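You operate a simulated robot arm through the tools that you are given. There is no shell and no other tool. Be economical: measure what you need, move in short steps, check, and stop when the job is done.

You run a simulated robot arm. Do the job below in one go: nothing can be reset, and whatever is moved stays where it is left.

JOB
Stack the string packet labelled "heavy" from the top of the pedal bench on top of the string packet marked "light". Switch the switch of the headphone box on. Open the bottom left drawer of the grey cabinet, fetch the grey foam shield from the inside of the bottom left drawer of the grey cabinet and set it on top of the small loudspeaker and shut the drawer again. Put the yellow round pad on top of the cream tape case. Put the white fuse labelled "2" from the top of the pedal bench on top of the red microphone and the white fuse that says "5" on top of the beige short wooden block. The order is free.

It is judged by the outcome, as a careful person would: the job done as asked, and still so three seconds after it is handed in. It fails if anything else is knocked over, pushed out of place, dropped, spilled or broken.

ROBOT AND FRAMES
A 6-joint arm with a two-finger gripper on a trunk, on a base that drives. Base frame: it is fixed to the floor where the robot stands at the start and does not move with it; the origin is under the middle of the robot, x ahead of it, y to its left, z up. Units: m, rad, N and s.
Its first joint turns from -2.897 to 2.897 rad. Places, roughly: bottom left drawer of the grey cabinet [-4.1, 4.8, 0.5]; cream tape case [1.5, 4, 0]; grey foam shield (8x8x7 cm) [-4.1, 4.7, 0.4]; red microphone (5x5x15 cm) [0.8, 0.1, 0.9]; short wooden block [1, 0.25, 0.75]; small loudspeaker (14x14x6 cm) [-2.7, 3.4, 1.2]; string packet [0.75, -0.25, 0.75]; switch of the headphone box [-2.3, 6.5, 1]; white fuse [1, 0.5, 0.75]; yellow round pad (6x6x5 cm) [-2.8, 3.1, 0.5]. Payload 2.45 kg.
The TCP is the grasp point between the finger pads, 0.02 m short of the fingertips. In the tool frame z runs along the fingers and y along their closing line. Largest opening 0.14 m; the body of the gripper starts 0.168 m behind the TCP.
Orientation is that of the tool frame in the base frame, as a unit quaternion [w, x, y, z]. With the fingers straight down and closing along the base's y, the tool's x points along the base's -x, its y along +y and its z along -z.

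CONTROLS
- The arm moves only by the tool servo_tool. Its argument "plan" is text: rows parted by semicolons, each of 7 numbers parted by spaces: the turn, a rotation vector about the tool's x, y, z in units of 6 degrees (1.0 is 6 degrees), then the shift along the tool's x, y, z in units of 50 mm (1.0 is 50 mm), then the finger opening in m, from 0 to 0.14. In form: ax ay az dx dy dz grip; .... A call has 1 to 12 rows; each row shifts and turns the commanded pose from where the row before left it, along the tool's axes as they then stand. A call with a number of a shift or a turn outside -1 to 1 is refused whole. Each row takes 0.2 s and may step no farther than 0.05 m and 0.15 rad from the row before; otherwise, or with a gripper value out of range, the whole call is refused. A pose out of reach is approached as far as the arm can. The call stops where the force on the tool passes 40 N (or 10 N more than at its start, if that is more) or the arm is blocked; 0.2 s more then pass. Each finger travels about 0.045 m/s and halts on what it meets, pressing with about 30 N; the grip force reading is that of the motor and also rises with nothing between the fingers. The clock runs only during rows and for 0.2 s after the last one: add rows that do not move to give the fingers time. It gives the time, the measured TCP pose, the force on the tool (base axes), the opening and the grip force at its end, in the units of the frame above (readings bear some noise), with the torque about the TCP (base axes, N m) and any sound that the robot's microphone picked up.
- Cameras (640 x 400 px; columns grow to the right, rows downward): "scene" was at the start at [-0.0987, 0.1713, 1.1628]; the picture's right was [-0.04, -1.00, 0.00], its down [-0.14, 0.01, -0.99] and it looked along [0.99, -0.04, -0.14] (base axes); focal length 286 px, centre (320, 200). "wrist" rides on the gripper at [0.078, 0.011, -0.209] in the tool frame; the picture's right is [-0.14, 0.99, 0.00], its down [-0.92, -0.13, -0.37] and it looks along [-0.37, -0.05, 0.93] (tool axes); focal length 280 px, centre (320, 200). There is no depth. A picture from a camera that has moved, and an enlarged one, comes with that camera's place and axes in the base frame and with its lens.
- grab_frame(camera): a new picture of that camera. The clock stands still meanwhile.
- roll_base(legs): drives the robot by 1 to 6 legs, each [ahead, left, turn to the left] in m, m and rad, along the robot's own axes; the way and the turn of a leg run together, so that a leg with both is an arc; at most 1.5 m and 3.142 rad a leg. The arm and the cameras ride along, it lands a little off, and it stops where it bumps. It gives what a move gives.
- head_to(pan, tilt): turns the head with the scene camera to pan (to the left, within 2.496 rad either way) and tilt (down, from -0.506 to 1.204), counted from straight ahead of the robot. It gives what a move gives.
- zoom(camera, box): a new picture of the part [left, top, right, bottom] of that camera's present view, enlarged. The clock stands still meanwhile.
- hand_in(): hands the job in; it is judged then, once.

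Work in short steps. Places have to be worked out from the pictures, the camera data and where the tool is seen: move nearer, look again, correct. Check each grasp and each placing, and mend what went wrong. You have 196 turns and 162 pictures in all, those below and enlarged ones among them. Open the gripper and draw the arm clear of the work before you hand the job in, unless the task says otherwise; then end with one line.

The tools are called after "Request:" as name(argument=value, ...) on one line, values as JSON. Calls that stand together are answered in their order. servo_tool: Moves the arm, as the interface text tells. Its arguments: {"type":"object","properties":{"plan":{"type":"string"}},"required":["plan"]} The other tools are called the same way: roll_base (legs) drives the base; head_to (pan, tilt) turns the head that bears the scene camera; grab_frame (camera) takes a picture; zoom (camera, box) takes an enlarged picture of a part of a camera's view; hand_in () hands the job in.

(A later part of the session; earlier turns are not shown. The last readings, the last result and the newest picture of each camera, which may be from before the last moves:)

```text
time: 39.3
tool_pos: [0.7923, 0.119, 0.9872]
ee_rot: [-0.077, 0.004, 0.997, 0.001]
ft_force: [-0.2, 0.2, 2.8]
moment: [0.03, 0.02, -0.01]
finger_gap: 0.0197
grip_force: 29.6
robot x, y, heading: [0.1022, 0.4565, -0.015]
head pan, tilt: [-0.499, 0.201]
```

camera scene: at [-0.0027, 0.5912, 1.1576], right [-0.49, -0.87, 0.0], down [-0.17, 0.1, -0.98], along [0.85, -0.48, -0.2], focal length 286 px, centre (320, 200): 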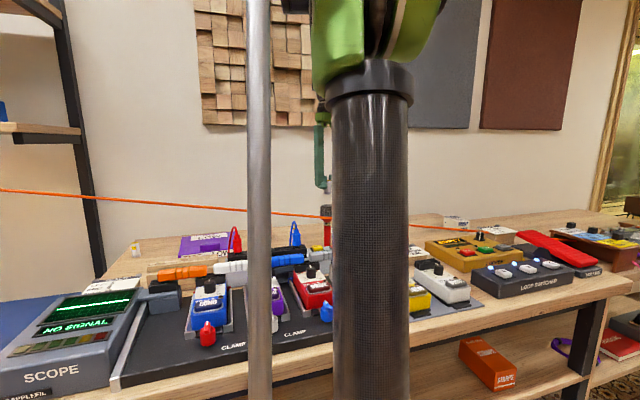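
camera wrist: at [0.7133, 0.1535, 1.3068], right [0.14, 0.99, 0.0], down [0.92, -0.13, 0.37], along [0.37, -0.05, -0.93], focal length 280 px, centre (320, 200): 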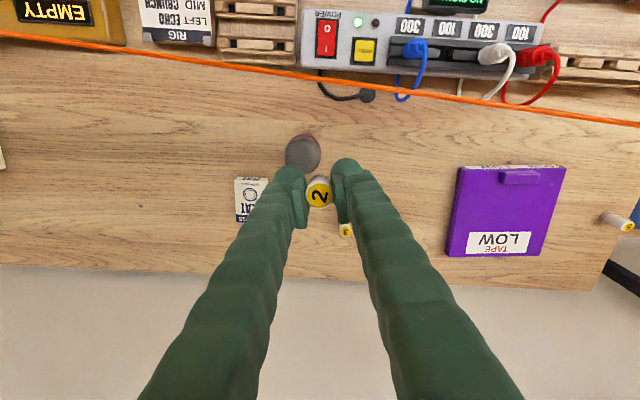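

Light contact (2.8 N). I open and look before rising.

Request:
servo_tool(plan="0 0 0 0 0 0.01 0.03; 0 0 0 0 0 0 0.05; 0 0 0 0 0 0 0.05; 0 0 0 0 0 0 0.05")

Request:
zoom(camera="wrist", box=[240, 100, 400, 240])

```text
time: 40.3
tool_pos: [0.7927, 0.1193, 0.9873]
ee_rot: [-0.078, 0.003, 0.997, -0.001]
ft_force: [-0.4, -0.8, 0.5]
moment: [0.02, -0.01, 0.02]
finger_gap: 0.0501
grip_force: 0.2
robot x, y, heading: [0.1048, 0.4624, -0.013]
head pan, tilt: [-0.499, 0.201]
```

```text
2.86 times, centred on (320, 170) of wrist
camera zoom: at [0.7489, 0.1304, 1.206], right [0.14, 0.99, -0.02], down [0.97, -0.13, 0.22], along [0.22, -0.05, -0.97], focal length 801 px, centre (320, 286)
```

zoom: 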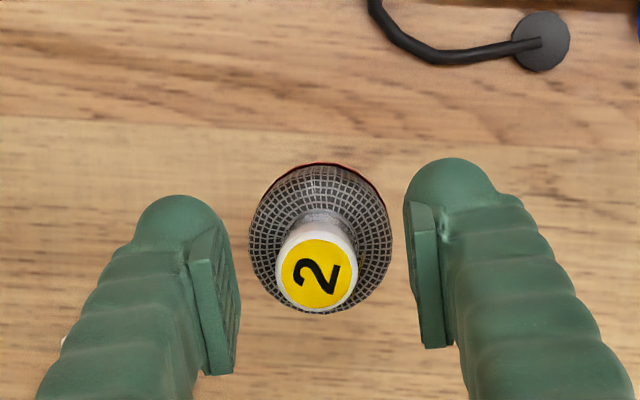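

Fuse 2 stands centred on the microphone. I rise vertically, level the gripper, and travel to fuse 5.

Request:
servo_tool(plan="0 0 0 0.125 0 -0.8 0.05; 0 0 0 0.125 0 -0.8 0.05; 0 0 0 0.125 0 -0.8 0.05; 0 0 0 0.125 0 -0.8 0.05; 0 -0.75 0 0 0 0 0.05; 0 -0.75 0 0 0 0 0.05")

Request:
servo_tool(plan="0 0 0 -0.37 0.92 0 0.05; 0 0 0 -0.37 0.92 0 0.05; 0 0 0 -0.37 0.92 0 0.05; 0 0 0 -0.37 0.92 0 0.05; 0 0 0 -0.37 0.92 0 0.05; 0 0 0 -0.37 0.92 0 0.05; 0 0 0 -0.37 0.92 0 0.05; 0 0 0 -0.37 0.92 0 0.05; 0 0 0 -0.37 0.92 0 0.05; 0 0 0 -0.37 0.92 0 0.05; 0 0 0 -0.37 0.92 0 0.05; 0 0 0 -0.37 0.92 0 0.05")

Request:
grab_frame(camera="wrist")

```text
time: 41.7
tool_pos: [0.7926, 0.119, 1.1476]
ee_rot: [0.002, 0.003, 1.0, -0.002]
ft_force: [0.4, -0.6, 0.0]
moment: [0.02, 0.05, -0.01]
finger_gap: 0.05
grip_force: 0.0
robot x, y, heading: [0.1057, 0.4594, -0.014]
head pan, tilt: [-0.499, 0.201]
```

```text
time: 44.3
tool_pos: [1.0225, 0.6663, 1.1485]
ee_rot: [0.0, 0.003, 1.0, -0.001]
ft_force: [-0.6, -0.7, 1.5]
moment: [0.17, -0.13, 0.04]
finger_gap: 0.05
grip_force: 0.0
robot x, y, heading: [0.1022, 0.4601, -0.014]
head pan, tilt: [-0.499, 0.201]
```

```text
121 pictures are left
camera wrist: at [0.9439, 0.6766, 1.3573], right [0.14, 0.99, 0.0], down [0.92, -0.13, 0.37], along [0.37, -0.05, -0.93], focal length 280 px, centre (320, 200)
```

wrist: 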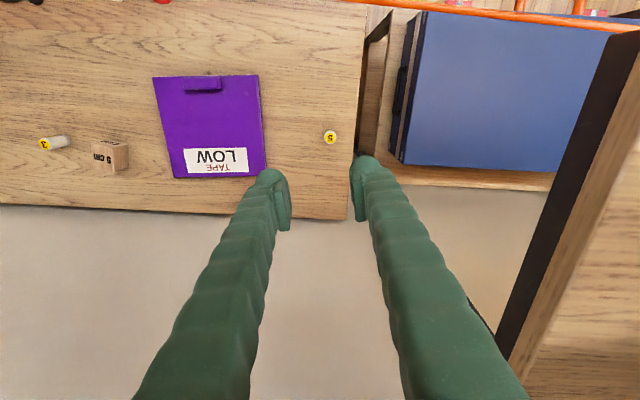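

Fuse 5 is at about (1.028,0.684). I centre and descend to z 0.90.

Request:
servo_tool(plan="0 0 0 -0.1 0.35 0.83 0.05; 0 0 0 0 0 0.83 0.05; 0 0 0 0 0 0.83 0.05; 0 0 0 0 0 0.83 0.05; 0 0 0 0 0 0.83 0.05; 0 0 0 0 0 0.8 0.05; 0 0 0 0 0 0 0.05")

Request:
grab_frame(camera="wrist")

```text
time: 45.9
tool_pos: [1.023, 0.6867, 0.8978]
ee_rot: [0.001, 0.005, 1.0, -0.001]
ft_force: [-0.6, 0.0, -0.1]
moment: [-0.04, 0.02, 0.0]
finger_gap: 0.0502
grip_force: 0.1
robot x, y, heading: [0.1092, 0.459, -0.015]
head pan, tilt: [-0.499, 0.201]
```

```text
120 pictures are left
camera wrist: at [0.9451, 0.6976, 1.1077], right [0.14, 0.99, 0.0], down [0.92, -0.13, 0.37], along [0.37, -0.05, -0.93], focal length 280 px, centre (320, 200)
```

wrist: 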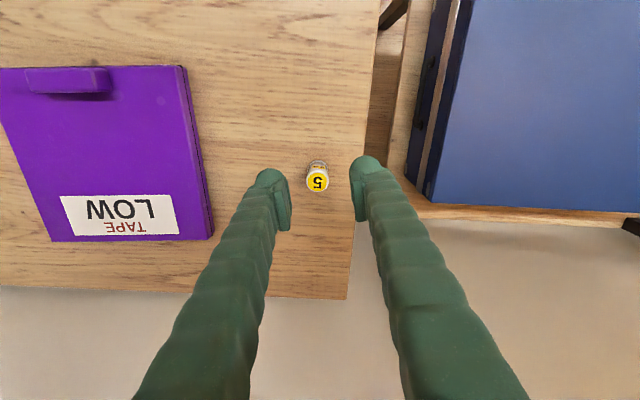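

Slight correction (+7 mm x, -3.5 mm y), descend to 0.838 and close.

Request:
servo_tool(plan="0 0 0 -0.14 -0.07 0.4 0.05; 0 0 0 0 0 0.4 0.05; 0 0 0 0 0 0.38 0.05; 0 0 0 0 0 0 0.005; 0 0 0 0 0 0 0.005; 0 0 0 0 0 0 0.005; 0 0 0 0 0 0 0.005; 0 0 0 0 0 0 0.005")

Request:
grab_frame(camera="wrist")

```text
time: 47.7
tool_pos: [1.0316, 0.6826, 0.8414]
ee_rot: [0.001, 0.004, 1.0, 0.0]
ft_force: [0.4, 0.6, 0.4]
moment: [-0.01, 0.04, 0.02]
finger_gap: 0.0195
grip_force: 30.0
robot x, y, heading: [0.106, 0.4601, -0.013]
head pan, tilt: [-0.499, 0.201]
```

```text
119 pictures are left
camera wrist: at [0.9533, 0.6937, 1.0509], right [0.14, 0.99, 0.0], down [0.92, -0.13, 0.37], along [0.37, -0.05, -0.93], focal length 280 px, centre (320, 200)
```

wrist: 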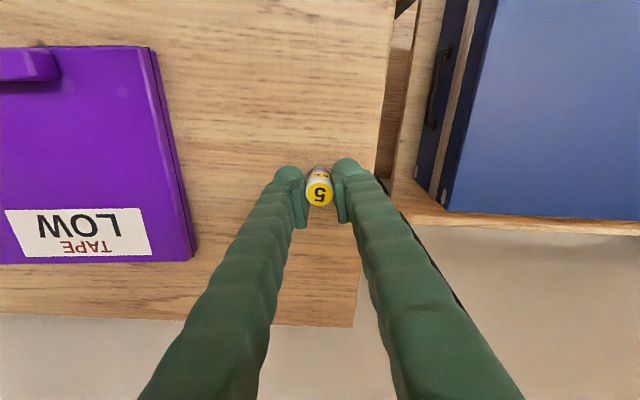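

Fuse 5 is held. I lift 15 cm and carry it towards the block near (1.007,0.27).

Request:
servo_tool(plan="0 0 0 0 0 -1 0.005; 0 0 0 0 0 -1 0.005; 0 0 0 0 0 -1 0.005; 0 0 0 0.053 -0.9 0 0.005; 0 0 0 0.053 -0.9 0 0.005; 0 0 0 0.053 -0.9 0 0.005; 0 0 0 0.053 -0.9 0 0.005; 0 0 0 0.053 -0.9 0 0.005; 0 0 0 0.053 -0.9 0 0.005; 0 0 0 0.053 -0.9 0 0.005; 0 0 0 0.053 -0.9 0 0.005; 0 0 0 0 0 0 0.005")

Request:
grab_frame(camera="wrist")

Request:
head_to(pan=-0.1, tilt=0.25)

Request:
grab_frame(camera="scene")

```text
time: 50.3
tool_pos: [1.0053, 0.3254, 0.9895]
ee_rot: [0.0, 0.004, 1.0, 0.0]
ft_force: [0.2, -0.1, -0.2]
moment: [0.01, 0.01, -0.01]
finger_gap: 0.0195
grip_force: 30.2
robot x, y, heading: [0.1054, 0.4571, -0.015]
head pan, tilt: [-0.499, 0.201]
```

```text
118 pictures are left
camera wrist: at [0.9274, 0.3367, 1.1983], right [0.14, 0.99, 0.0], down [0.92, -0.13, 0.37], along [0.37, -0.05, -0.93], focal length 280 px, centre (320, 200)
```

wrist: 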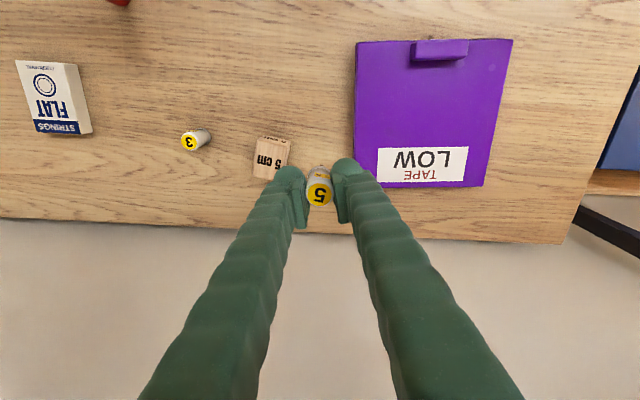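

```text
time: 51.2
tool_pos: [1.0061, 0.3262, 0.9897]
ee_rot: [0.0, 0.003, 1.0, -0.001]
ft_force: [0.1, -0.1, -0.7]
moment: [0.04, -0.01, 0.03]
finger_gap: 0.0195
grip_force: 30.6
robot x, y, heading: [0.1053, 0.4613, -0.015]
head pan, tilt: [-0.099, 0.25]
```

```text
117 pictures are left
camera scene: at [0.0089, 0.6263, 1.1531], right [-0.11, -0.99, 0.0], down [-0.25, 0.03, -0.97], along [0.96, -0.11, -0.25], focal length 286 px, centre (320, 200)
```

scene: 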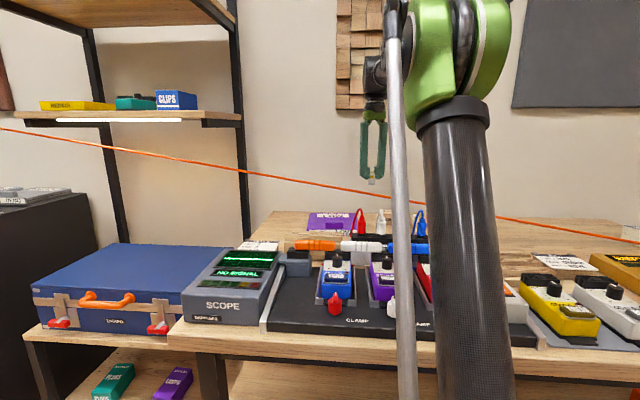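

The block top is near (1.003,0.261), about 4–5 cm tall. I move over it and lower to leave about 2.5 cm.

Request:
servo_tool(plan="0 0 0 0.06 -0.65 0 0.005; 0 0 0 0 -0.65 0 0.005; 0 0 0 0 0 0.7 0.005; 0 0 0 0 0 0.7 0.005; 0 0 0 0 0 0 0.005")

Request:
zoom(camera="wrist", box=[240, 100, 400, 240])

Request:
head_to(pan=-0.2, tilt=0.25)

Request:
grab_frame(camera="scene")

```text
time: 52.4
tool_pos: [1.0053, 0.2583, 0.9208]
ee_rot: [0.001, 0.004, 1.0, 0.0]
ft_force: [-0.1, -0.8, 0.1]
moment: [0.02, 0.0, -0.01]
finger_gap: 0.0195
grip_force: 30.2
robot x, y, heading: [0.1059, 0.4626, -0.015]
head pan, tilt: [-0.099, 0.25]
```

```text
2.86 times, centred on (320, 170) of wrist
camera zoom: at [0.9269, 0.2697, 1.1299], right [0.14, 0.99, 0.0], down [0.92, -0.13, 0.37], along [0.37, -0.05, -0.93], focal length 801 px, centre (320, 286)
```

zoom: 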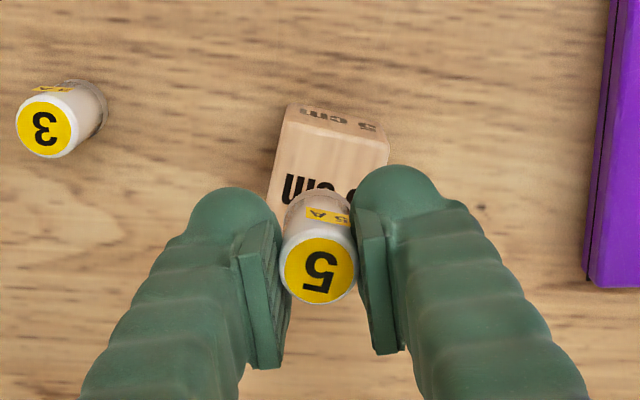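

```text
time: 53.0
tool_pos: [1.0047, 0.2589, 0.9211]
ee_rot: [0.001, 0.003, 1.0, 0.0]
ft_force: [0.4, -0.2, -0.3]
moment: [0.01, 0.01, 0.0]
finger_gap: 0.0195
grip_force: 30.5
robot x, y, heading: [0.1078, 0.4617, -0.015]
head pan, tilt: [-0.201, 0.25]
```

```text
115 pictures are left
camera scene: at [0.0074, 0.617, 1.1531], right [-0.21, -0.98, 0.0], down [-0.24, 0.05, -0.97], along [0.95, -0.2, -0.25], focal length 286 px, centre (320, 200)
```

scene: 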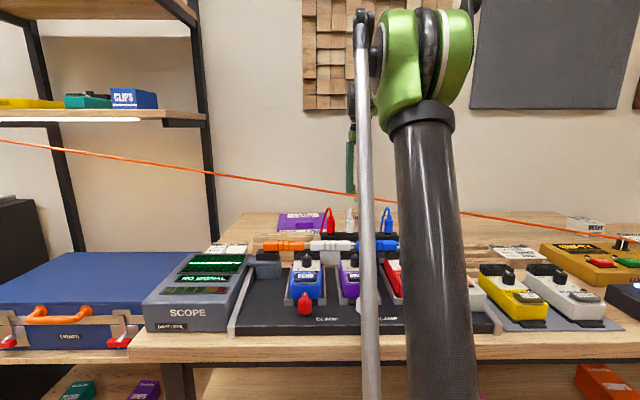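

Block centre computes to (1.004,0.262). I shift 3 mm and descend gently to contact.

Request:
servo_tool(plan="0 0 0 0.02 0.06 0.4 0.005; 0 0 0 0 0 0.15 0.005; 0 0 0 0 0 0.06 0.005; 0 0 0 0 0 0 0.005")

Request:
zoom(camera="wrist", box=[240, 100, 400, 240])

```text
time: 54.0
tool_pos: [1.0031, 0.2614, 0.8915]
ee_rot: [0.0, 0.004, 1.0, 0.0]
ft_force: [0.0, 0.0, -0.1]
moment: [0.06, 0.05, 0.04]
finger_gap: 0.0195
grip_force: 30.6
robot x, y, heading: [0.1068, 0.4592, -0.008]
head pan, tilt: [-0.201, 0.25]
```

```text
2.86 times, centred on (320, 170) of wrist
camera zoom: at [0.9254, 0.2719, 1.1005], right [0.14, 0.99, 0.0], down [0.92, -0.13, 0.37], along [0.37, -0.05, -0.93], focal length 801 px, centre (320, 286)
```

zoom: 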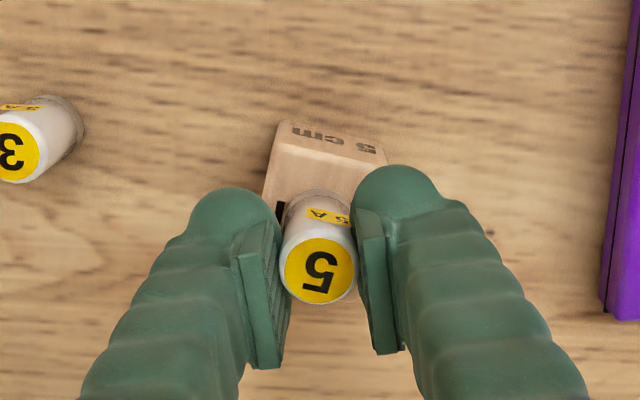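

Request:
servo_tool(plan="0 0 0 0 0 0.05 0.005; 0 0 0 0 0 0.05 0.005; 0 0 0 0 0 0 0.005")

```text
time: 54.9
tool_pos: [1.0022, 0.26, 0.8865]
ee_rot: [0.001, 0.004, 1.0, 0.0]
ft_force: [0.4, 0.2, -0.9]
moment: [0.01, -0.03, 0.0]
finger_gap: 0.0195
grip_force: 30.0
robot x, y, heading: [0.1047, 0.4576, -0.011]
head pan, tilt: [-0.201, 0.25]
```

No contact yet; I continue in small steps.

Request:
servo_tool(plan="0 0 0 0 0 0.04 0.005; 0 0 0 0 0 0.04 0.005; 0 0 0 0 0 0 0.005")

Request:
zoom(camera="wrist", box=[240, 100, 400, 240])

```text
time: 55.6
tool_pos: [1.0029, 0.2616, 0.8846]
ee_rot: [0.002, 0.003, 1.0, -0.001]
ft_force: [0.0, -1.8, 20.0]
moment: [-0.04, 0.0, 0.02]
finger_gap: 0.0195
grip_force: 29.8
robot x, y, heading: [0.1098, 0.4612, -0.012]
head pan, tilt: [-0.201, 0.25]
```

```text
2.86 times, centred on (320, 170) of wrist
camera zoom: at [0.9252, 0.2728, 1.0936], right [0.14, 0.99, 0.0], down [0.92, -0.13, 0.37], along [0.37, -0.05, -0.93], focal length 801 px, centre (320, 286)
```

zoom: 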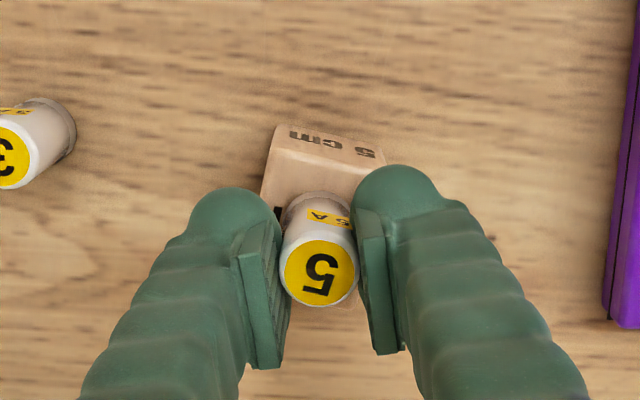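

Contact at 20 N. I back off 1 mm, release and check.

Request:
servo_tool(plan="0 0 0 0 0 -0.025 0.005; 0 0 0 0 0 0 0.03; 0 0 0 0 0 0 0.05; 0 0 0 0 0 0 0.05; 0 0 0 0 0 0 0.05")

Request:
zoom(camera="wrist", box=[240, 100, 400, 240])

```text
time: 56.9
tool_pos: [1.0035, 0.2602, 0.8855]
ee_rot: [0.001, 0.003, 1.0, 0.0]
ft_force: [-0.1, 0.0, -0.7]
moment: [-0.02, -0.01, 0.06]
finger_gap: 0.0499
grip_force: 0.0
robot x, y, heading: [0.1063, 0.4636, -0.011]
head pan, tilt: [-0.201, 0.25]
```

```text
2.86 times, centred on (320, 170) of wrist
camera zoom: at [0.9258, 0.2722, 1.0945], right [0.14, 0.99, 0.0], down [0.92, -0.13, 0.37], along [0.37, -0.05, -0.93], focal length 801 px, centre (320, 286)
```

zoom: 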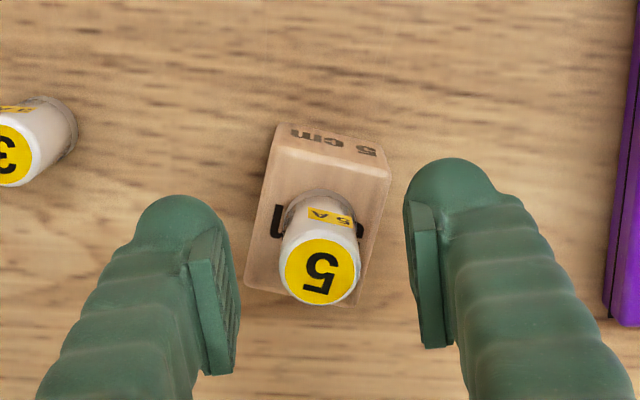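

Fuse 5 stands on the block. I rise and retract the tool towards the robot above the cable.

Request:
servo_tool(plan="0 0 0 0 0 -0.95 0.05; 0 0 0 0 0 -0.95 0.05; 0 0 0 0 0 -0.95 0.05; 0 0 0 0 0 -0.95 0.05; 0 0 0 0 0 -0.95 0.05; 0 0 0 0 0 -0.95 0.05; 0 0 0 0 0 -0.95 0.05; 0 0 0 0.8 0.4 -0.2 0.05; 0 0 0 0.8 0.4 -0.2 0.05; 0 0 0 0.8 0.4 -0.2 0.05; 0 0 0 0.8 0.4 -0.2 0.05; 0 0 0 0.8 0.4 -0.2 0.05")

Request:
servo_tool(plan="0 0 0 0.9 0.3 -0.2 0.05; 0 0 0 0.9 0.3 -0.2 0.05; 0 0 0 0.9 0.3 -0.2 0.05; 0 0 0 0.9 0.3 -0.2 0.05; 0 0 0 0 0 0 0.05")

Request:
grab_frame(camera="wrist")

Request:
head_to(pan=1.6, tilt=0.3)

Request:
grab_frame(camera="scene")

```text
time: 59.5
tool_pos: [0.8007, 0.3631, 1.2286]
ee_rot: [0.001, 0.004, 1.0, -0.001]
ft_force: [1.4, -0.7, -0.3]
moment: [0.01, 0.16, 0.0]
finger_gap: 0.0498
grip_force: 0.0
out of reach, approached as far as the arm can: row 7
robot x, y, heading: [0.1024, 0.4619, -0.01]
head pan, tilt: [-0.201, 0.25]
```

```text
time: 60.6
tool_pos: [0.621, 0.4277, 1.2702]
ee_rot: [0.0, 0.003, 1.0, 0.001]
ft_force: [0.6, 0.0, -0.2]
moment: [0.0, -0.01, 0.01]
finger_gap: 0.0502
grip_force: 0.2
robot x, y, heading: [0.1045, 0.4624, -0.011]
head pan, tilt: [-0.201, 0.25]
```

```text
111 pictures are left
camera wrist: at [0.5433, 0.4387, 1.4787], right [0.14, 0.99, 0.0], down [0.92, -0.13, 0.37], along [0.37, -0.05, -0.93], focal length 280 px, centre (320, 200)
```

wrist: 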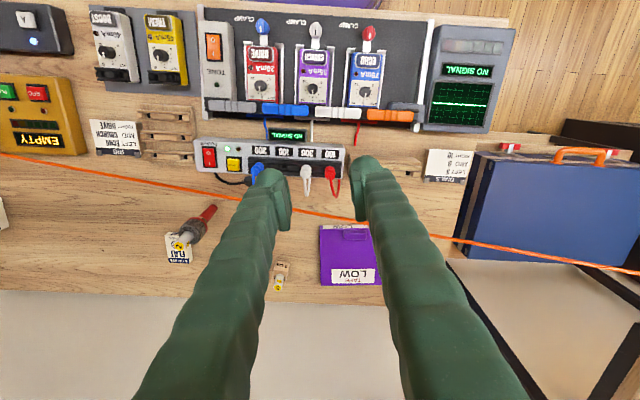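

```text
time: 62.5
tool_pos: [0.6211, 0.4267, 1.2697]
ee_rot: [0.001, 0.004, 1.0, 0.0]
ft_force: [0.6, -0.2, 0.3]
moment: [0.04, -0.04, -0.03]
finger_gap: 0.0499
grip_force: 0.1
robot x, y, heading: [0.1064, 0.4599, -0.011]
head pan, tilt: [1.6, 0.3]
```

```text
110 pictures are left
camera scene: at [-0.0856, 0.7302, 1.1484], right [1.0, 0.02, 0.0], down [0.0, -0.3, -0.96], along [-0.02, 0.96, -0.3], focal length 286 px, centre (320, 200)
```

scene: 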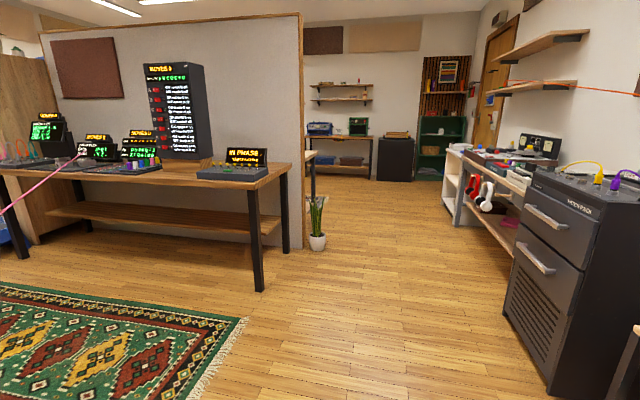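

Bench jobs are done; the corridor to the north lies between a partition (ends x≈-0.3, y≈3) and a cabinet (x>0.85). I back off, turn left and drive to about (0.2,2.5).

Request:
roll_base(legs=[[-0.2, 0, 0], [0, 0, 1.58], [1.4, -0.3, 0], [0.6, 0, 0]])

Request:
head_to(pan=0.0, tilt=0.3)

Request:
grab_frame(camera="scene")

Request:
head_to(pan=-0.9, tilt=0.4)

Request:
grab_frame(camera="scene")

```text
time: 77.3
tool_pos: [0.2493, 2.9114, 1.2698]
ee_rot: [0.001, -0.705, 0.709, 0.0]
ft_force: [0.2, -0.4, -0.2]
moment: [0.02, 0.01, 0.02]
finger_gap: 0.0498
grip_force: 0.1
robot x, y, heading: [0.2187, 2.3958, 1.561]
head pan, tilt: [1.6, 0.3]
```

```text
time: 79.0
tool_pos: [0.2491, 2.911, 1.2688]
ee_rot: [0.001, -0.705, 0.709, 0.002]
ft_force: [0.9, -0.6, -0.1]
moment: [0.03, -0.01, -0.02]
finger_gap: 0.0499
grip_force: 0.1
robot x, y, heading: [0.2186, 2.3931, 1.557]
head pan, tilt: [0.0, 0.3]
```

```text
109 pictures are left
camera scene: at [0.0391, 2.3006, 1.1483], right [1.0, -0.01, 0.0], down [0.0, -0.3, -0.96], along [0.01, 0.96, -0.3], focal length 286 px, centre (320, 200)
```

scene: 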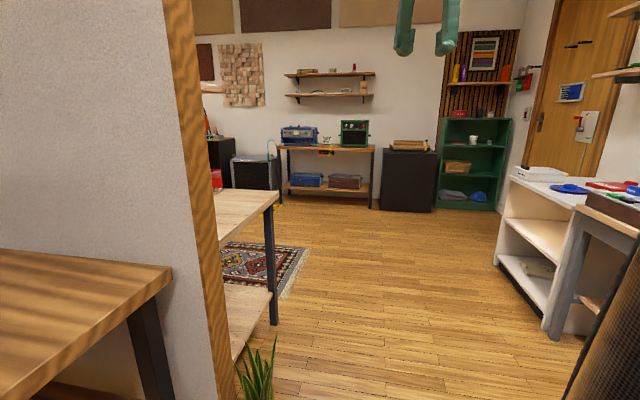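

```text
time: 80.2
tool_pos: [0.2506, 2.9125, 1.2703]
ee_rot: [0.001, -0.705, 0.709, 0.001]
ft_force: [-0.6, 1.1, -0.7]
moment: [-0.03, 0.0, 0.02]
finger_gap: 0.0498
grip_force: 0.0
robot x, y, heading: [0.2195, 2.3966, 1.558]
head pan, tilt: [-0.901, 0.4]
```

```text
108 pictures are left
camera scene: at [0.1113, 2.264, 1.1391], right [0.61, -0.79, 0.0], down [-0.31, -0.24, -0.92], along [0.73, 0.56, -0.39], focal length 286 px, centre (320, 200)
```

scene: 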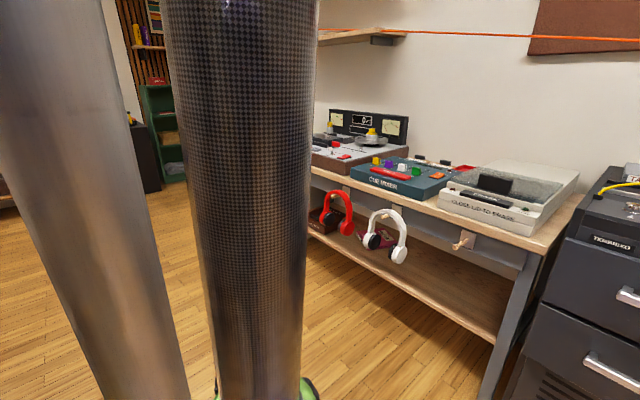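

I look more closely at the white shelf unit where the tape case should be.

Request:
head_to(pan=-0.35, tilt=0.4)

Request:
grab_frame(camera="scene")

Request:
head_to(pan=0.0, tilt=0.3)

Request:
zoom(camera="scene", box=[480, 140, 640, 340])

Request:
zoom(camera="scene", box=[180, 40, 520, 240])

```text
time: 81.2
tool_pos: [0.2495, 2.9103, 1.2689]
ee_rot: [0.001, -0.705, 0.709, 0.0]
ft_force: [-0.9, 0.0, 0.2]
moment: [-0.04, -0.01, -0.04]
finger_gap: 0.05
grip_force: 0.1
robot x, y, heading: [0.2148, 2.3962, 1.56]
head pan, tilt: [-0.351, 0.4]
```

```text
107 pictures are left
camera scene: at [0.071, 2.2938, 1.1391], right [0.93, -0.36, 0.0], down [-0.14, -0.36, -0.92], along [0.33, 0.86, -0.39], focal length 286 px, centre (320, 200)
```

scene: 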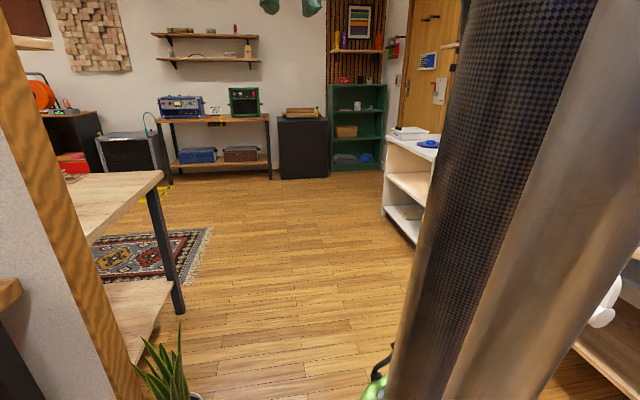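

```text
time: 82.0
tool_pos: [0.2497, 2.9118, 1.2697]
ee_rot: [0.001, -0.705, 0.709, 0.001]
ft_force: [-0.1, -0.7, 0.1]
moment: [0.04, -0.01, -0.01]
finger_gap: 0.05
grip_force: 0.1
robot x, y, heading: [0.2167, 2.3933, 1.559]
head pan, tilt: [0.0, 0.3]
```

```text
2.00 times, centred on (560, 240) of scene
camera zoom: at [0.0393, 2.3006, 1.1483], right [1.0, -0.01, 0.0], down [0.0, -0.3, -0.96], along [0.01, 0.96, -0.3], focal length 571 px, centre (-160, 120)
```

zoom: 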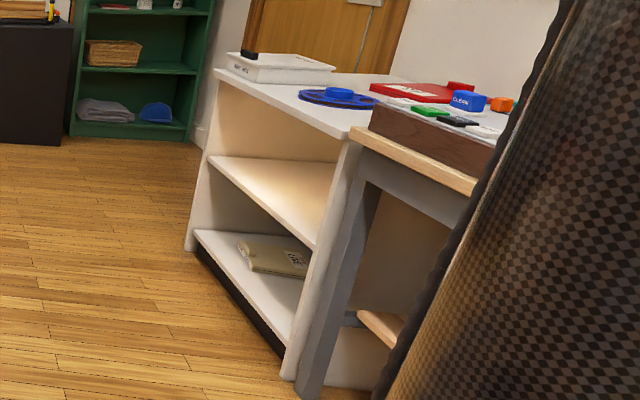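

```text
1.88 times, centred on (350, 140) of scene
camera zoom: at [0.0393, 2.3006, 1.1483], right [1.0, -0.01, 0.0], down [0.0, -0.3, -0.96], along [0.01, 0.96, -0.3], focal length 538 px, centre (264, 313)
```

zoom: 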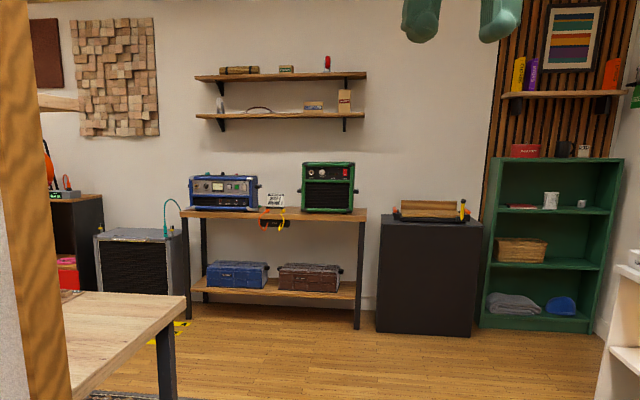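

The cream tape case lies on the bottom shelf of the white unit. I leave the pad and case for last; now I drive on past the partition and look west.

Request:
roll_base(legs=[[1.5, -0.1, 0], [0.7, 0, 0], [0, 0, 1.57]])

Request:
grab_frame(camera="scene")

Request:
head_to(pan=0.7, tilt=0.3)

Request:
grab_frame(camera="scene")

Request:
head_to(pan=-0.7, tilt=0.3)

Request:
grab_frame(camera="scene")

```text
refused: leg 1 is longer than a leg can be; nothing moved
```

```text
104 pictures are left
camera scene: at [0.0393, 2.3006, 1.1483], right [1.0, -0.01, 0.0], down [0.0, -0.3, -0.96], along [0.01, 0.96, -0.3], focal length 286 px, centre (320, 200)
```

scene: 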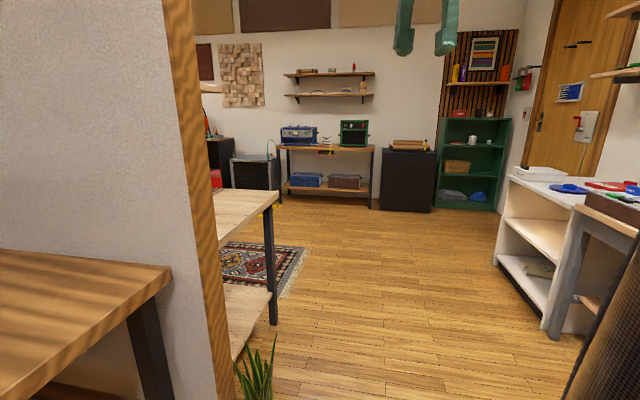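

```text
time: 83.1
tool_pos: [0.2486, 2.9122, 1.2693]
ee_rot: [0.001, -0.705, 0.709, 0.001]
ft_force: [-0.4, 0.4, 0.0]
moment: [-0.03, 0.0, 0.01]
finger_gap: 0.0501
grip_force: 0.1
robot x, y, heading: [0.2147, 2.3974, 1.56]
head pan, tilt: [0.7, 0.3]
```

```text
103 pictures are left
camera scene: at [-0.0211, 2.2794, 1.1483], right [0.77, 0.63, 0.0], down [0.19, -0.23, -0.96], along [-0.61, 0.74, -0.3], focal length 286 px, centre (320, 200)
```

scene: 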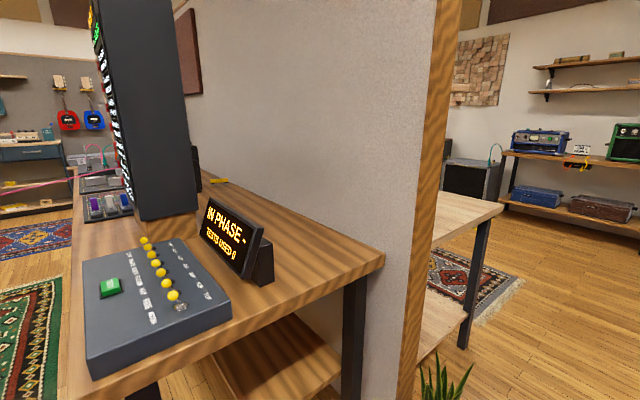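

```text
time: 84.6
tool_pos: [0.2496, 2.9112, 1.2705]
ee_rot: [0.001, -0.706, 0.709, 0.0]
ft_force: [-0.4, 0.9, -0.6]
moment: [-0.02, -0.04, 0.0]
finger_gap: 0.0503
grip_force: 0.0
robot x, y, heading: [0.213, 2.3963, 1.556]
head pan, tilt: [-0.7, 0.3]
```

```text
102 pictures are left
camera scene: at [0.099, 2.278, 1.1484], right [0.76, -0.65, 0.0], down [-0.19, -0.22, -0.96], along [0.62, 0.72, -0.3], focal length 286 px, centre (320, 200)
```

scene: 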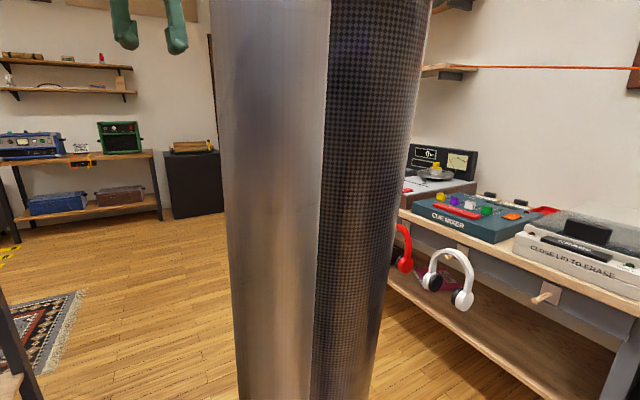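

The leg was a hair too long; I redo it with shorter legs.

Request:
roll_base(legs=[[1.3, -0.1, 0], [0.9, 0, 0], [0, 0, 1.58]])

Request:
head_to(pan=0.1, tilt=0.25)

Request:
grab_frame(camera="scene")

```text
time: 99.5
tool_pos: [-0.1338, 4.669, 1.2704]
ee_rot: [0.0, 1.0, -0.014, -0.001]
ft_force: [0.0, 1.4, 0.7]
moment: [-0.01, -0.02, 0.01]
finger_gap: 0.0498
grip_force: 0.0
robot x, y, heading: [0.3817, 4.6277, 3.105]
head pan, tilt: [-0.7, 0.3]
```

```text
time: 100.6
tool_pos: [-0.1323, 4.6701, 1.27]
ee_rot: [0.0, 1.0, -0.014, -0.001]
ft_force: [1.2, -0.4, -0.3]
moment: [0.0, -0.02, -0.03]
finger_gap: 0.05
grip_force: 0.0
robot x, y, heading: [0.3831, 4.6279, 3.106]
head pan, tilt: [0.099, 0.25]
```

```text
101 pictures are left
camera scene: at [0.4716, 4.4386, 1.1531], right [-0.06, 1.0, 0.0], down [0.25, 0.02, -0.97], along [-0.97, -0.06, -0.25], focal length 286 px, centre (320, 200)
```

scene: 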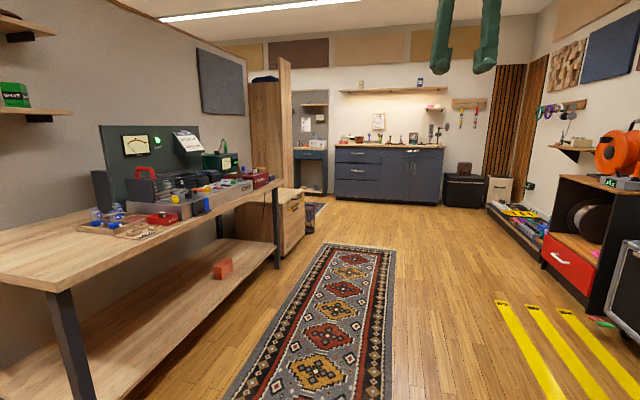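

The grey-blue cabinet stands at the far end. I drive 2 m west along the rug and look left and right.

Request:
roll_base(legs=[[1.4, 0, 0.036], [0.6, 0, 0]])

Request:
head_to(pan=0.75, tilt=0.3)

Request:
grab_frame(camera="scene")

Request:
head_to(pan=-1.1, tilt=0.2)

Request:
grab_frame(camera="scene")

Request:
head_to(pan=0.0, tilt=0.2)

Request:
grab_frame(camera="scene")

```text
time: 110.5
tool_pos: [-2.1084, 4.737, 1.2695]
ee_rot: [0.0, 1.0, -0.012, -0.001]
ft_force: [-0.4, -0.3, -1.0]
moment: [-0.02, -0.01, 0.01]
finger_gap: 0.0501
grip_force: 0.1
robot x, y, heading: [-1.5938, 4.695, 3.115]
head pan, tilt: [0.099, 0.25]
```

```text
time: 111.5
tool_pos: [-2.1089, 4.7364, 1.2703]
ee_rot: [0.0, 1.0, -0.011, -0.002]
ft_force: [1.0, 0.5, 0.9]
moment: [0.01, -0.01, 0.0]
finger_gap: 0.0498
grip_force: 0.0
robot x, y, heading: [-1.5951, 4.6918, 3.111]
head pan, tilt: [0.75, 0.3]
```

```text
100 pictures are left
camera scene: at [-1.4807, 4.4525, 1.1484], right [-0.66, 0.75, 0.0], down [0.22, 0.2, -0.96], along [-0.72, -0.63, -0.3], focal length 286 px, centre (320, 200)
```

scene: 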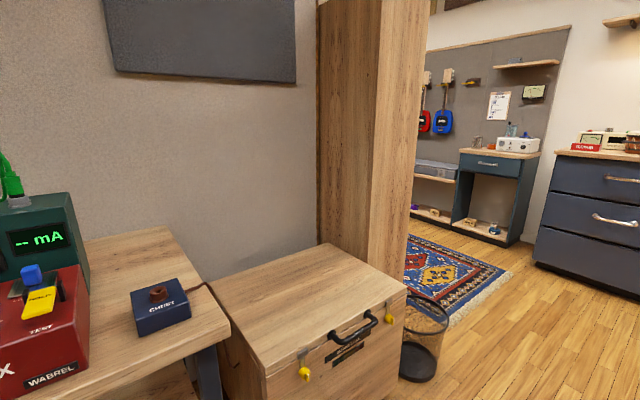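

```text
time: 113.3
tool_pos: [-2.1083, 4.7369, 1.269]
ee_rot: [-0.001, 1.0, -0.011, -0.001]
ft_force: [-0.6, -0.8, -0.6]
moment: [0.01, 0.04, 0.01]
finger_gap: 0.05
grip_force: 0.1
robot x, y, heading: [-1.5916, 4.6973, 3.113]
head pan, tilt: [-1.1, 0.201]
```

```text
99 pictures are left
camera scene: at [-1.4504, 4.5983, 1.1576], right [0.9, 0.43, 0.0], down [0.09, -0.18, -0.98], along [-0.42, 0.89, -0.2], focal length 286 px, centre (320, 200)
```

scene: 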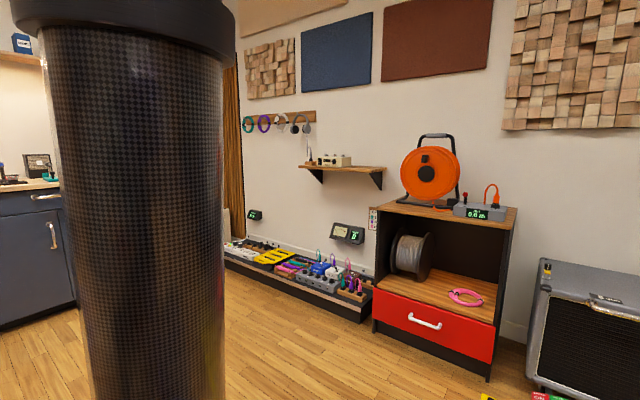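

```text
time: 114.7
tool_pos: [-2.1085, 4.7358, 1.2696]
ee_rot: [-0.001, 1.0, -0.012, -0.001]
ft_force: [-0.9, -0.4, 0.0]
moment: [0.01, 0.01, 0.02]
finger_gap: 0.0501
grip_force: 0.2
robot x, y, heading: [-1.5914, 4.6951, 3.109]
head pan, tilt: [0.0, 0.201]
```

```text
98 pictures are left
camera scene: at [-1.5037, 4.5169, 1.1576], right [0.03, 1.0, 0.0], down [0.2, -0.01, -0.98], along [-0.98, 0.03, -0.2], focal length 286 px, centre (320, 200)
```

scene: 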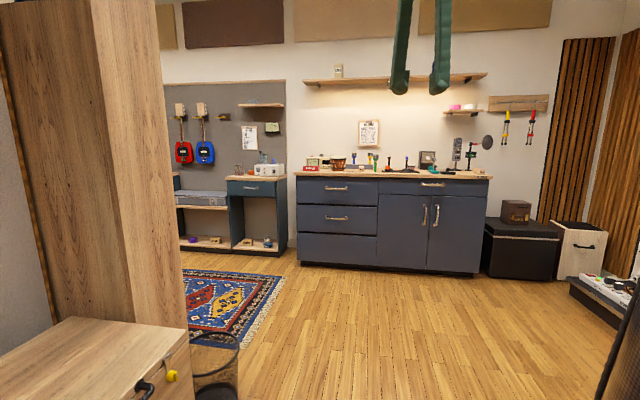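

The headphone box sits on the small wall shelf near (-2.3,6.5,1.0). I drive to about (-2.2,5.55) facing it.

Request:
roll_base(legs=[[0.6, -0.8, 0], [0, 0, -1.54]])

Request:
grab_frame(camera="scene")

Request:
grab_frame(camera="wrist")

```text
time: 123.7
tool_pos: [-2.1413, 6.0442, 1.2702]
ee_rot: [-0.001, 0.707, -0.707, 0.0]
ft_force: [0.6, 0.8, 0.0]
moment: [0.05, -0.05, 0.04]
finger_gap: 0.0499
grip_force: 0.0
robot x, y, heading: [-2.1721, 5.5293, 1.564]
head pan, tilt: [0.0, 0.201]
```

```text
97 pictures are left
camera scene: at [-2.3479, 5.4314, 1.1576], right [1.0, -0.01, 0.0], down [0.0, -0.2, -0.98], along [0.01, 0.98, -0.2], focal length 286 px, centre (320, 200)
```

scene: 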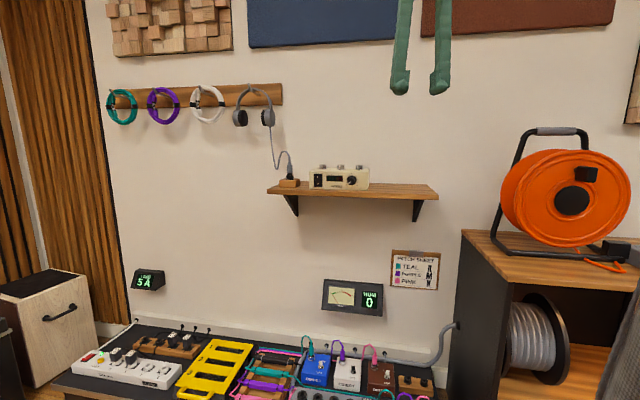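

```text
96 pictures are left
camera wrist: at [-2.1509, 5.9646, 1.4786], right [-0.99, 0.14, 0.0], down [0.13, 0.92, 0.37], along [0.05, 0.37, -0.93], focal length 280 px, centre (320, 200)
```

wrist: 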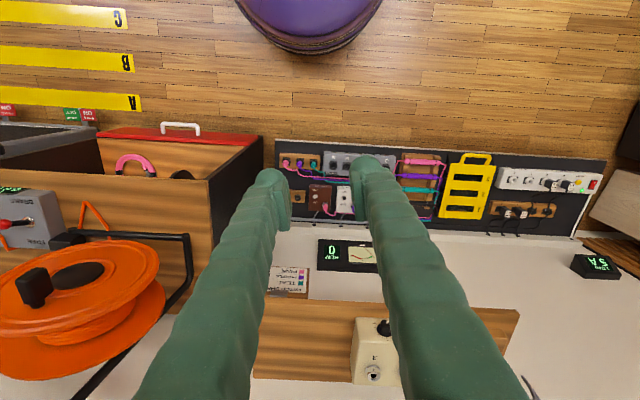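

Request:
zoom(camera="scene", box=[290, 150, 390, 210])

Request:
zoom(camera="wrist", box=[260, 290, 460, 400])

```text
6.40 times, centred on (340, 180) of scene
camera zoom: at [-2.3479, 5.4314, 1.1576], right [1.0, -0.01, 0.0], down [0.0, -0.2, -0.98], along [0.01, 0.98, -0.2], focal length 1828 px, centre (192, 328)
```

zoom: 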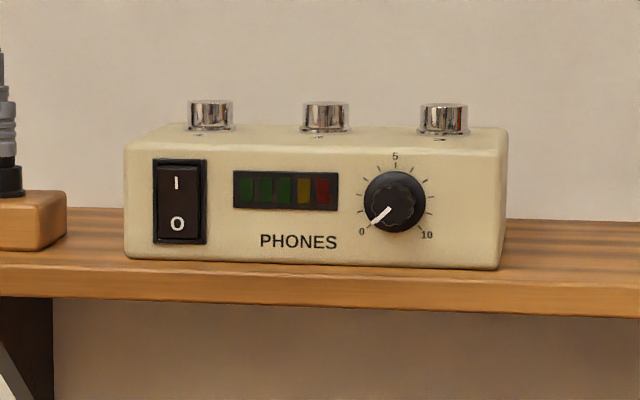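

```text
3.20 times, centred on (360, 345) of wrist
camera zoom: at [-2.1509, 5.9646, 1.4786], right [-0.99, 0.14, 0.0], down [0.13, 0.92, 0.37], along [0.05, 0.37, -0.93], focal length 897 px, centre (192, -264)
```

zoom: 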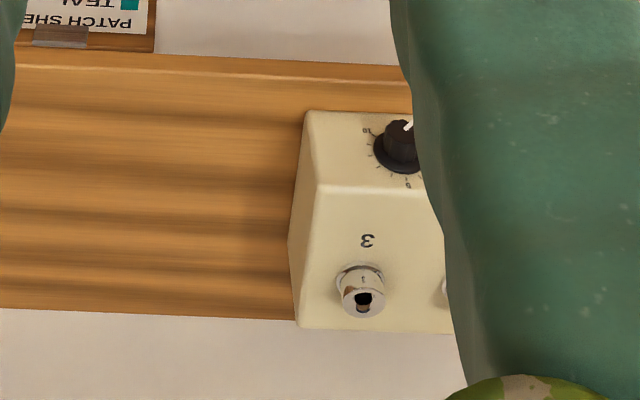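

The rocker shows "I" at its top half, on the front face at about (-2.345, 6.448, 1.035). I will press "I" with closed fingertips tilted 45 degrees; first I move forward of it and tilt.

Request:
servo_tool(plan="0 0 0 -0.64 0.51 0.3 0; 0 0 0 -0.64 0.51 0.3 0; 0 0 0 -0.64 0.51 0.3 0; 0 0 0 -0.64 0.51 0.3 0; 0 0 0 -0.64 0.51 0.3 0; 0 0 0 -0.64 0.51 0.3 0; 0 0 0 -0.64 0.51 0.3 0; 0 0 0 -0.6 0.5 0.3 0")

Request:
servo_tool(plan="0 -0.94 0 0 0 0 0; 0 -0.94 0 0 0 0 0; 0 -0.94 0 0 0 0 0; 0 -0.94 0 0 0 0 0; 0 -0.94 0 0 0 0 0; 0 -0.94 0 0 0 0 0; 0 -0.94 0 0 0 0 0; 0 -0.94 0 0 0 0 0; 0 0 0 0 0 0 0")

Request:
grab_frame(camera="wrist")

Request:
grab_frame(camera="scene")

```text
time: 125.5
tool_pos: [-2.3455, 6.2979, 1.1522]
ee_rot: [0.001, -0.707, 0.708, 0.001]
ft_force: [0.3, -0.2, 0.1]
moment: [0.08, 0.07, 0.02]
finger_gap: 0.0
grip_force: 29.4
robot x, y, heading: [-2.1698, 5.5277, 1.563]
head pan, tilt: [0.0, 0.201]
```

```text
time: 127.5
tool_pos: [-2.3443, 6.2971, 1.1497]
ee_rot: [0.273, -0.652, 0.653, 0.273]
ft_force: [-0.2, 0.8, -0.3]
moment: [0.02, 0.0, 0.03]
finger_gap: 0.0001
grip_force: 29.5
robot x, y, heading: [-2.1674, 5.5284, 1.563]
head pan, tilt: [0.0, 0.201]
```

```text
93 pictures are left
camera wrist: at [-2.3542, 6.094, 1.2421], right [-0.99, 0.1, 0.1], down [0.13, 0.39, 0.91], along [0.05, 0.92, -0.39], focal length 280 px, centre (320, 200)
```

wrist: 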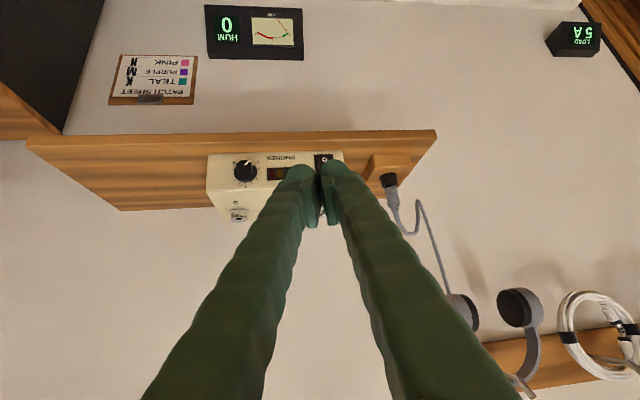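

```text
92 pictures are left
camera scene: at [-2.3479, 5.4315, 1.1576], right [1.0, -0.01, 0.0], down [0.0, -0.2, -0.98], along [0.01, 0.98, -0.2], focal length 286 px, centre (320, 200)
```

scene: 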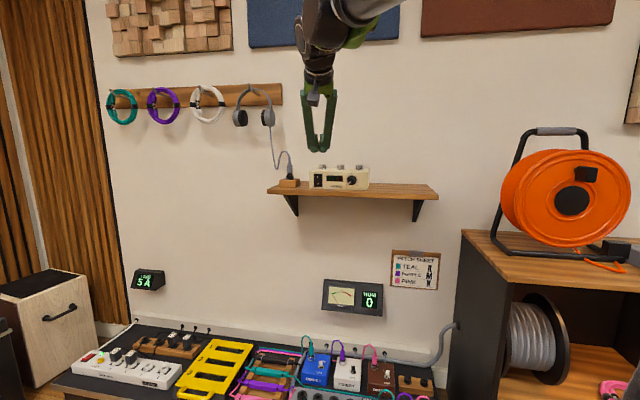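

Switch position is confirmed (x -2.346, z ~1.03). I move to 2 cm in front of it.

Request:
servo_tool(plan="0 0 0 0.04 0 0.767 0; 0 0 0 0.04 0 0.767 0; 0 0 0 0.04 0 0.767 0; 0 0 0 0.04 0 0.767 0; 0 0 0 0 0 0 0")

Request:
zoom(camera="wrist", box=[240, 120, 400, 240])

Request:
zoom(camera="scene", box=[280, 120, 380, 210])

```text
time: 128.7
tool_pos: [-2.3457, 6.4012, 1.0373]
ee_rot: [-0.272, 0.653, -0.653, -0.272]
ft_force: [0.1, 0.2, 0.1]
moment: [-0.01, 0.01, -0.04]
finger_gap: 0.0
grip_force: 29.0
robot x, y, heading: [-2.1716, 5.5281, 1.561]
head pan, tilt: [0.0, 0.201]
```

```text
3.33 times, centred on (320, 180) of wrist
camera zoom: at [-2.3544, 6.1975, 1.1295], right [-0.99, 0.1, 0.1], down [0.13, 0.39, 0.91], along [0.05, 0.92, -0.39], focal length 935 px, centre (320, 267)
```

zoom: 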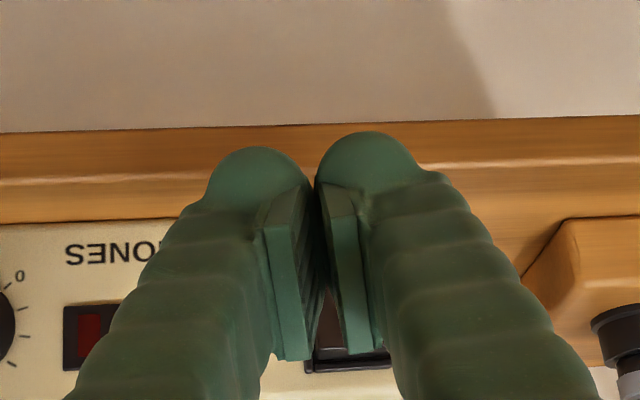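

```text
4.44 times, centred on (330, 165) of scene
camera zoom: at [-2.3479, 5.4314, 1.1576], right [1.0, -0.01, 0.0], down [0.0, -0.2, -0.98], along [0.01, 0.98, -0.2], focal length 1270 px, centre (276, 356)
```

zoom: 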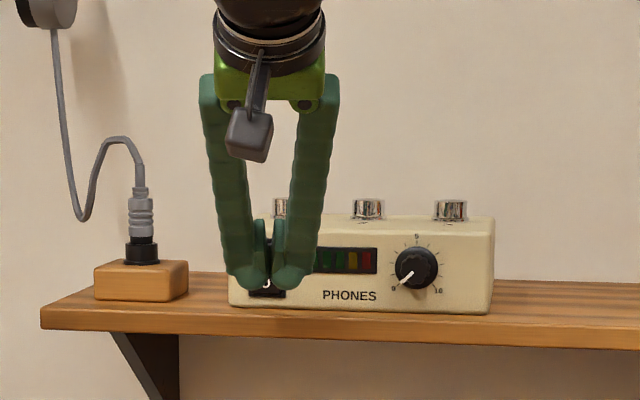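

I push forward gently in small steps, watching force and any click.

Request:
servo_tool(plan="0 0 0 -0.14 0 0.14 0; 0 0 0 -0.05 0 0.05 0; 0 0 0 -0.05 0 0.05 0; 0 0 0 -0.04 0 0.04 0")

Request:
zoom(camera="scene", box=[280, 120, 380, 210])

```text
time: 129.7
tool_pos: [-2.3426, 6.4206, 1.037]
ee_rot: [0.273, -0.652, 0.653, 0.271]
ft_force: [0.1, 0.5, 0.2]
moment: [0.04, -0.02, 0.01]
finger_gap: 0.0
grip_force: 29.4
robot x, y, heading: [-2.1695, 5.5347, 1.566]
head pan, tilt: [0.0, 0.201]
```

```text
4.44 times, centred on (330, 165) of scene
camera zoom: at [-2.3479, 5.4315, 1.1576], right [1.0, -0.01, 0.0], down [0.0, -0.2, -0.98], along [0.01, 0.98, -0.2], focal length 1270 px, centre (276, 356)
```

zoom: 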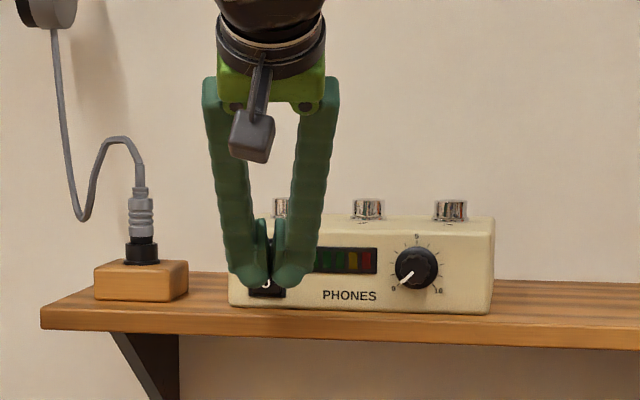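

No contact yet; I go on in 2–3 mm steps.

Request:
servo_tool(plan="0 0 0 -0.04 0 0.04 0; 0 0 0 -0.04 0 0.04 0; 0 0 0 -0.03 0 0.03 0; 0 0 0 0 0 0 0")

```text
time: 130.7
tool_pos: [-2.3433, 6.4287, 1.036]
ee_rot: [0.273, -0.652, 0.652, 0.272]
ft_force: [0.0, -0.6, 0.1]
moment: [-0.04, -0.02, 0.0]
finger_gap: 0.0
grip_force: 29.3
robot x, y, heading: [-2.1684, 5.526, 1.566]
head pan, tilt: [0.0, 0.201]
```

Request:
servo_tool(plan="0 0 0 -0.04 0 0.04 0; 0 0 0 -0.04 0 0.04 0; 0 0 0 -0.03 0 0.03 0; 0 0 0 0 0 0 0")

Request:
zoom(camera="scene", box=[280, 120, 380, 210])

```text
time: 131.7
tool_pos: [-2.345, 6.4381, 1.0357]
ee_rot: [0.273, -0.653, 0.653, 0.272]
ft_force: [0.4, 0.2, -0.3]
moment: [0.01, 0.0, 0.0]
finger_gap: 0.0
grip_force: 29.6
robot x, y, heading: [-2.1712, 5.528, 1.558]
head pan, tilt: [0.0, 0.201]
```

```text
4.44 times, centred on (330, 165) of scene
camera zoom: at [-2.3479, 5.4315, 1.1576], right [1.0, -0.01, 0.0], down [0.0, -0.2, -0.98], along [0.01, 0.98, -0.2], focal length 1270 px, centre (276, 356)
```

zoom: 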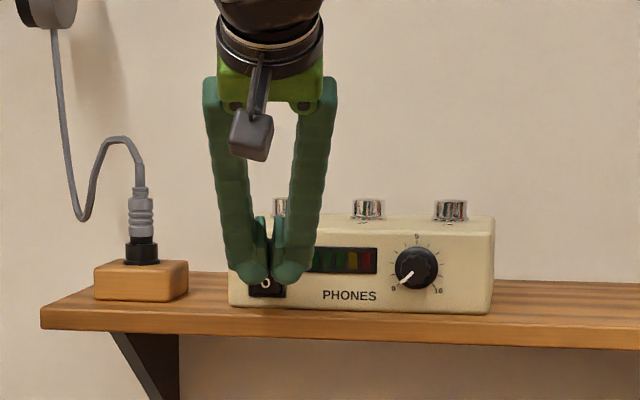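

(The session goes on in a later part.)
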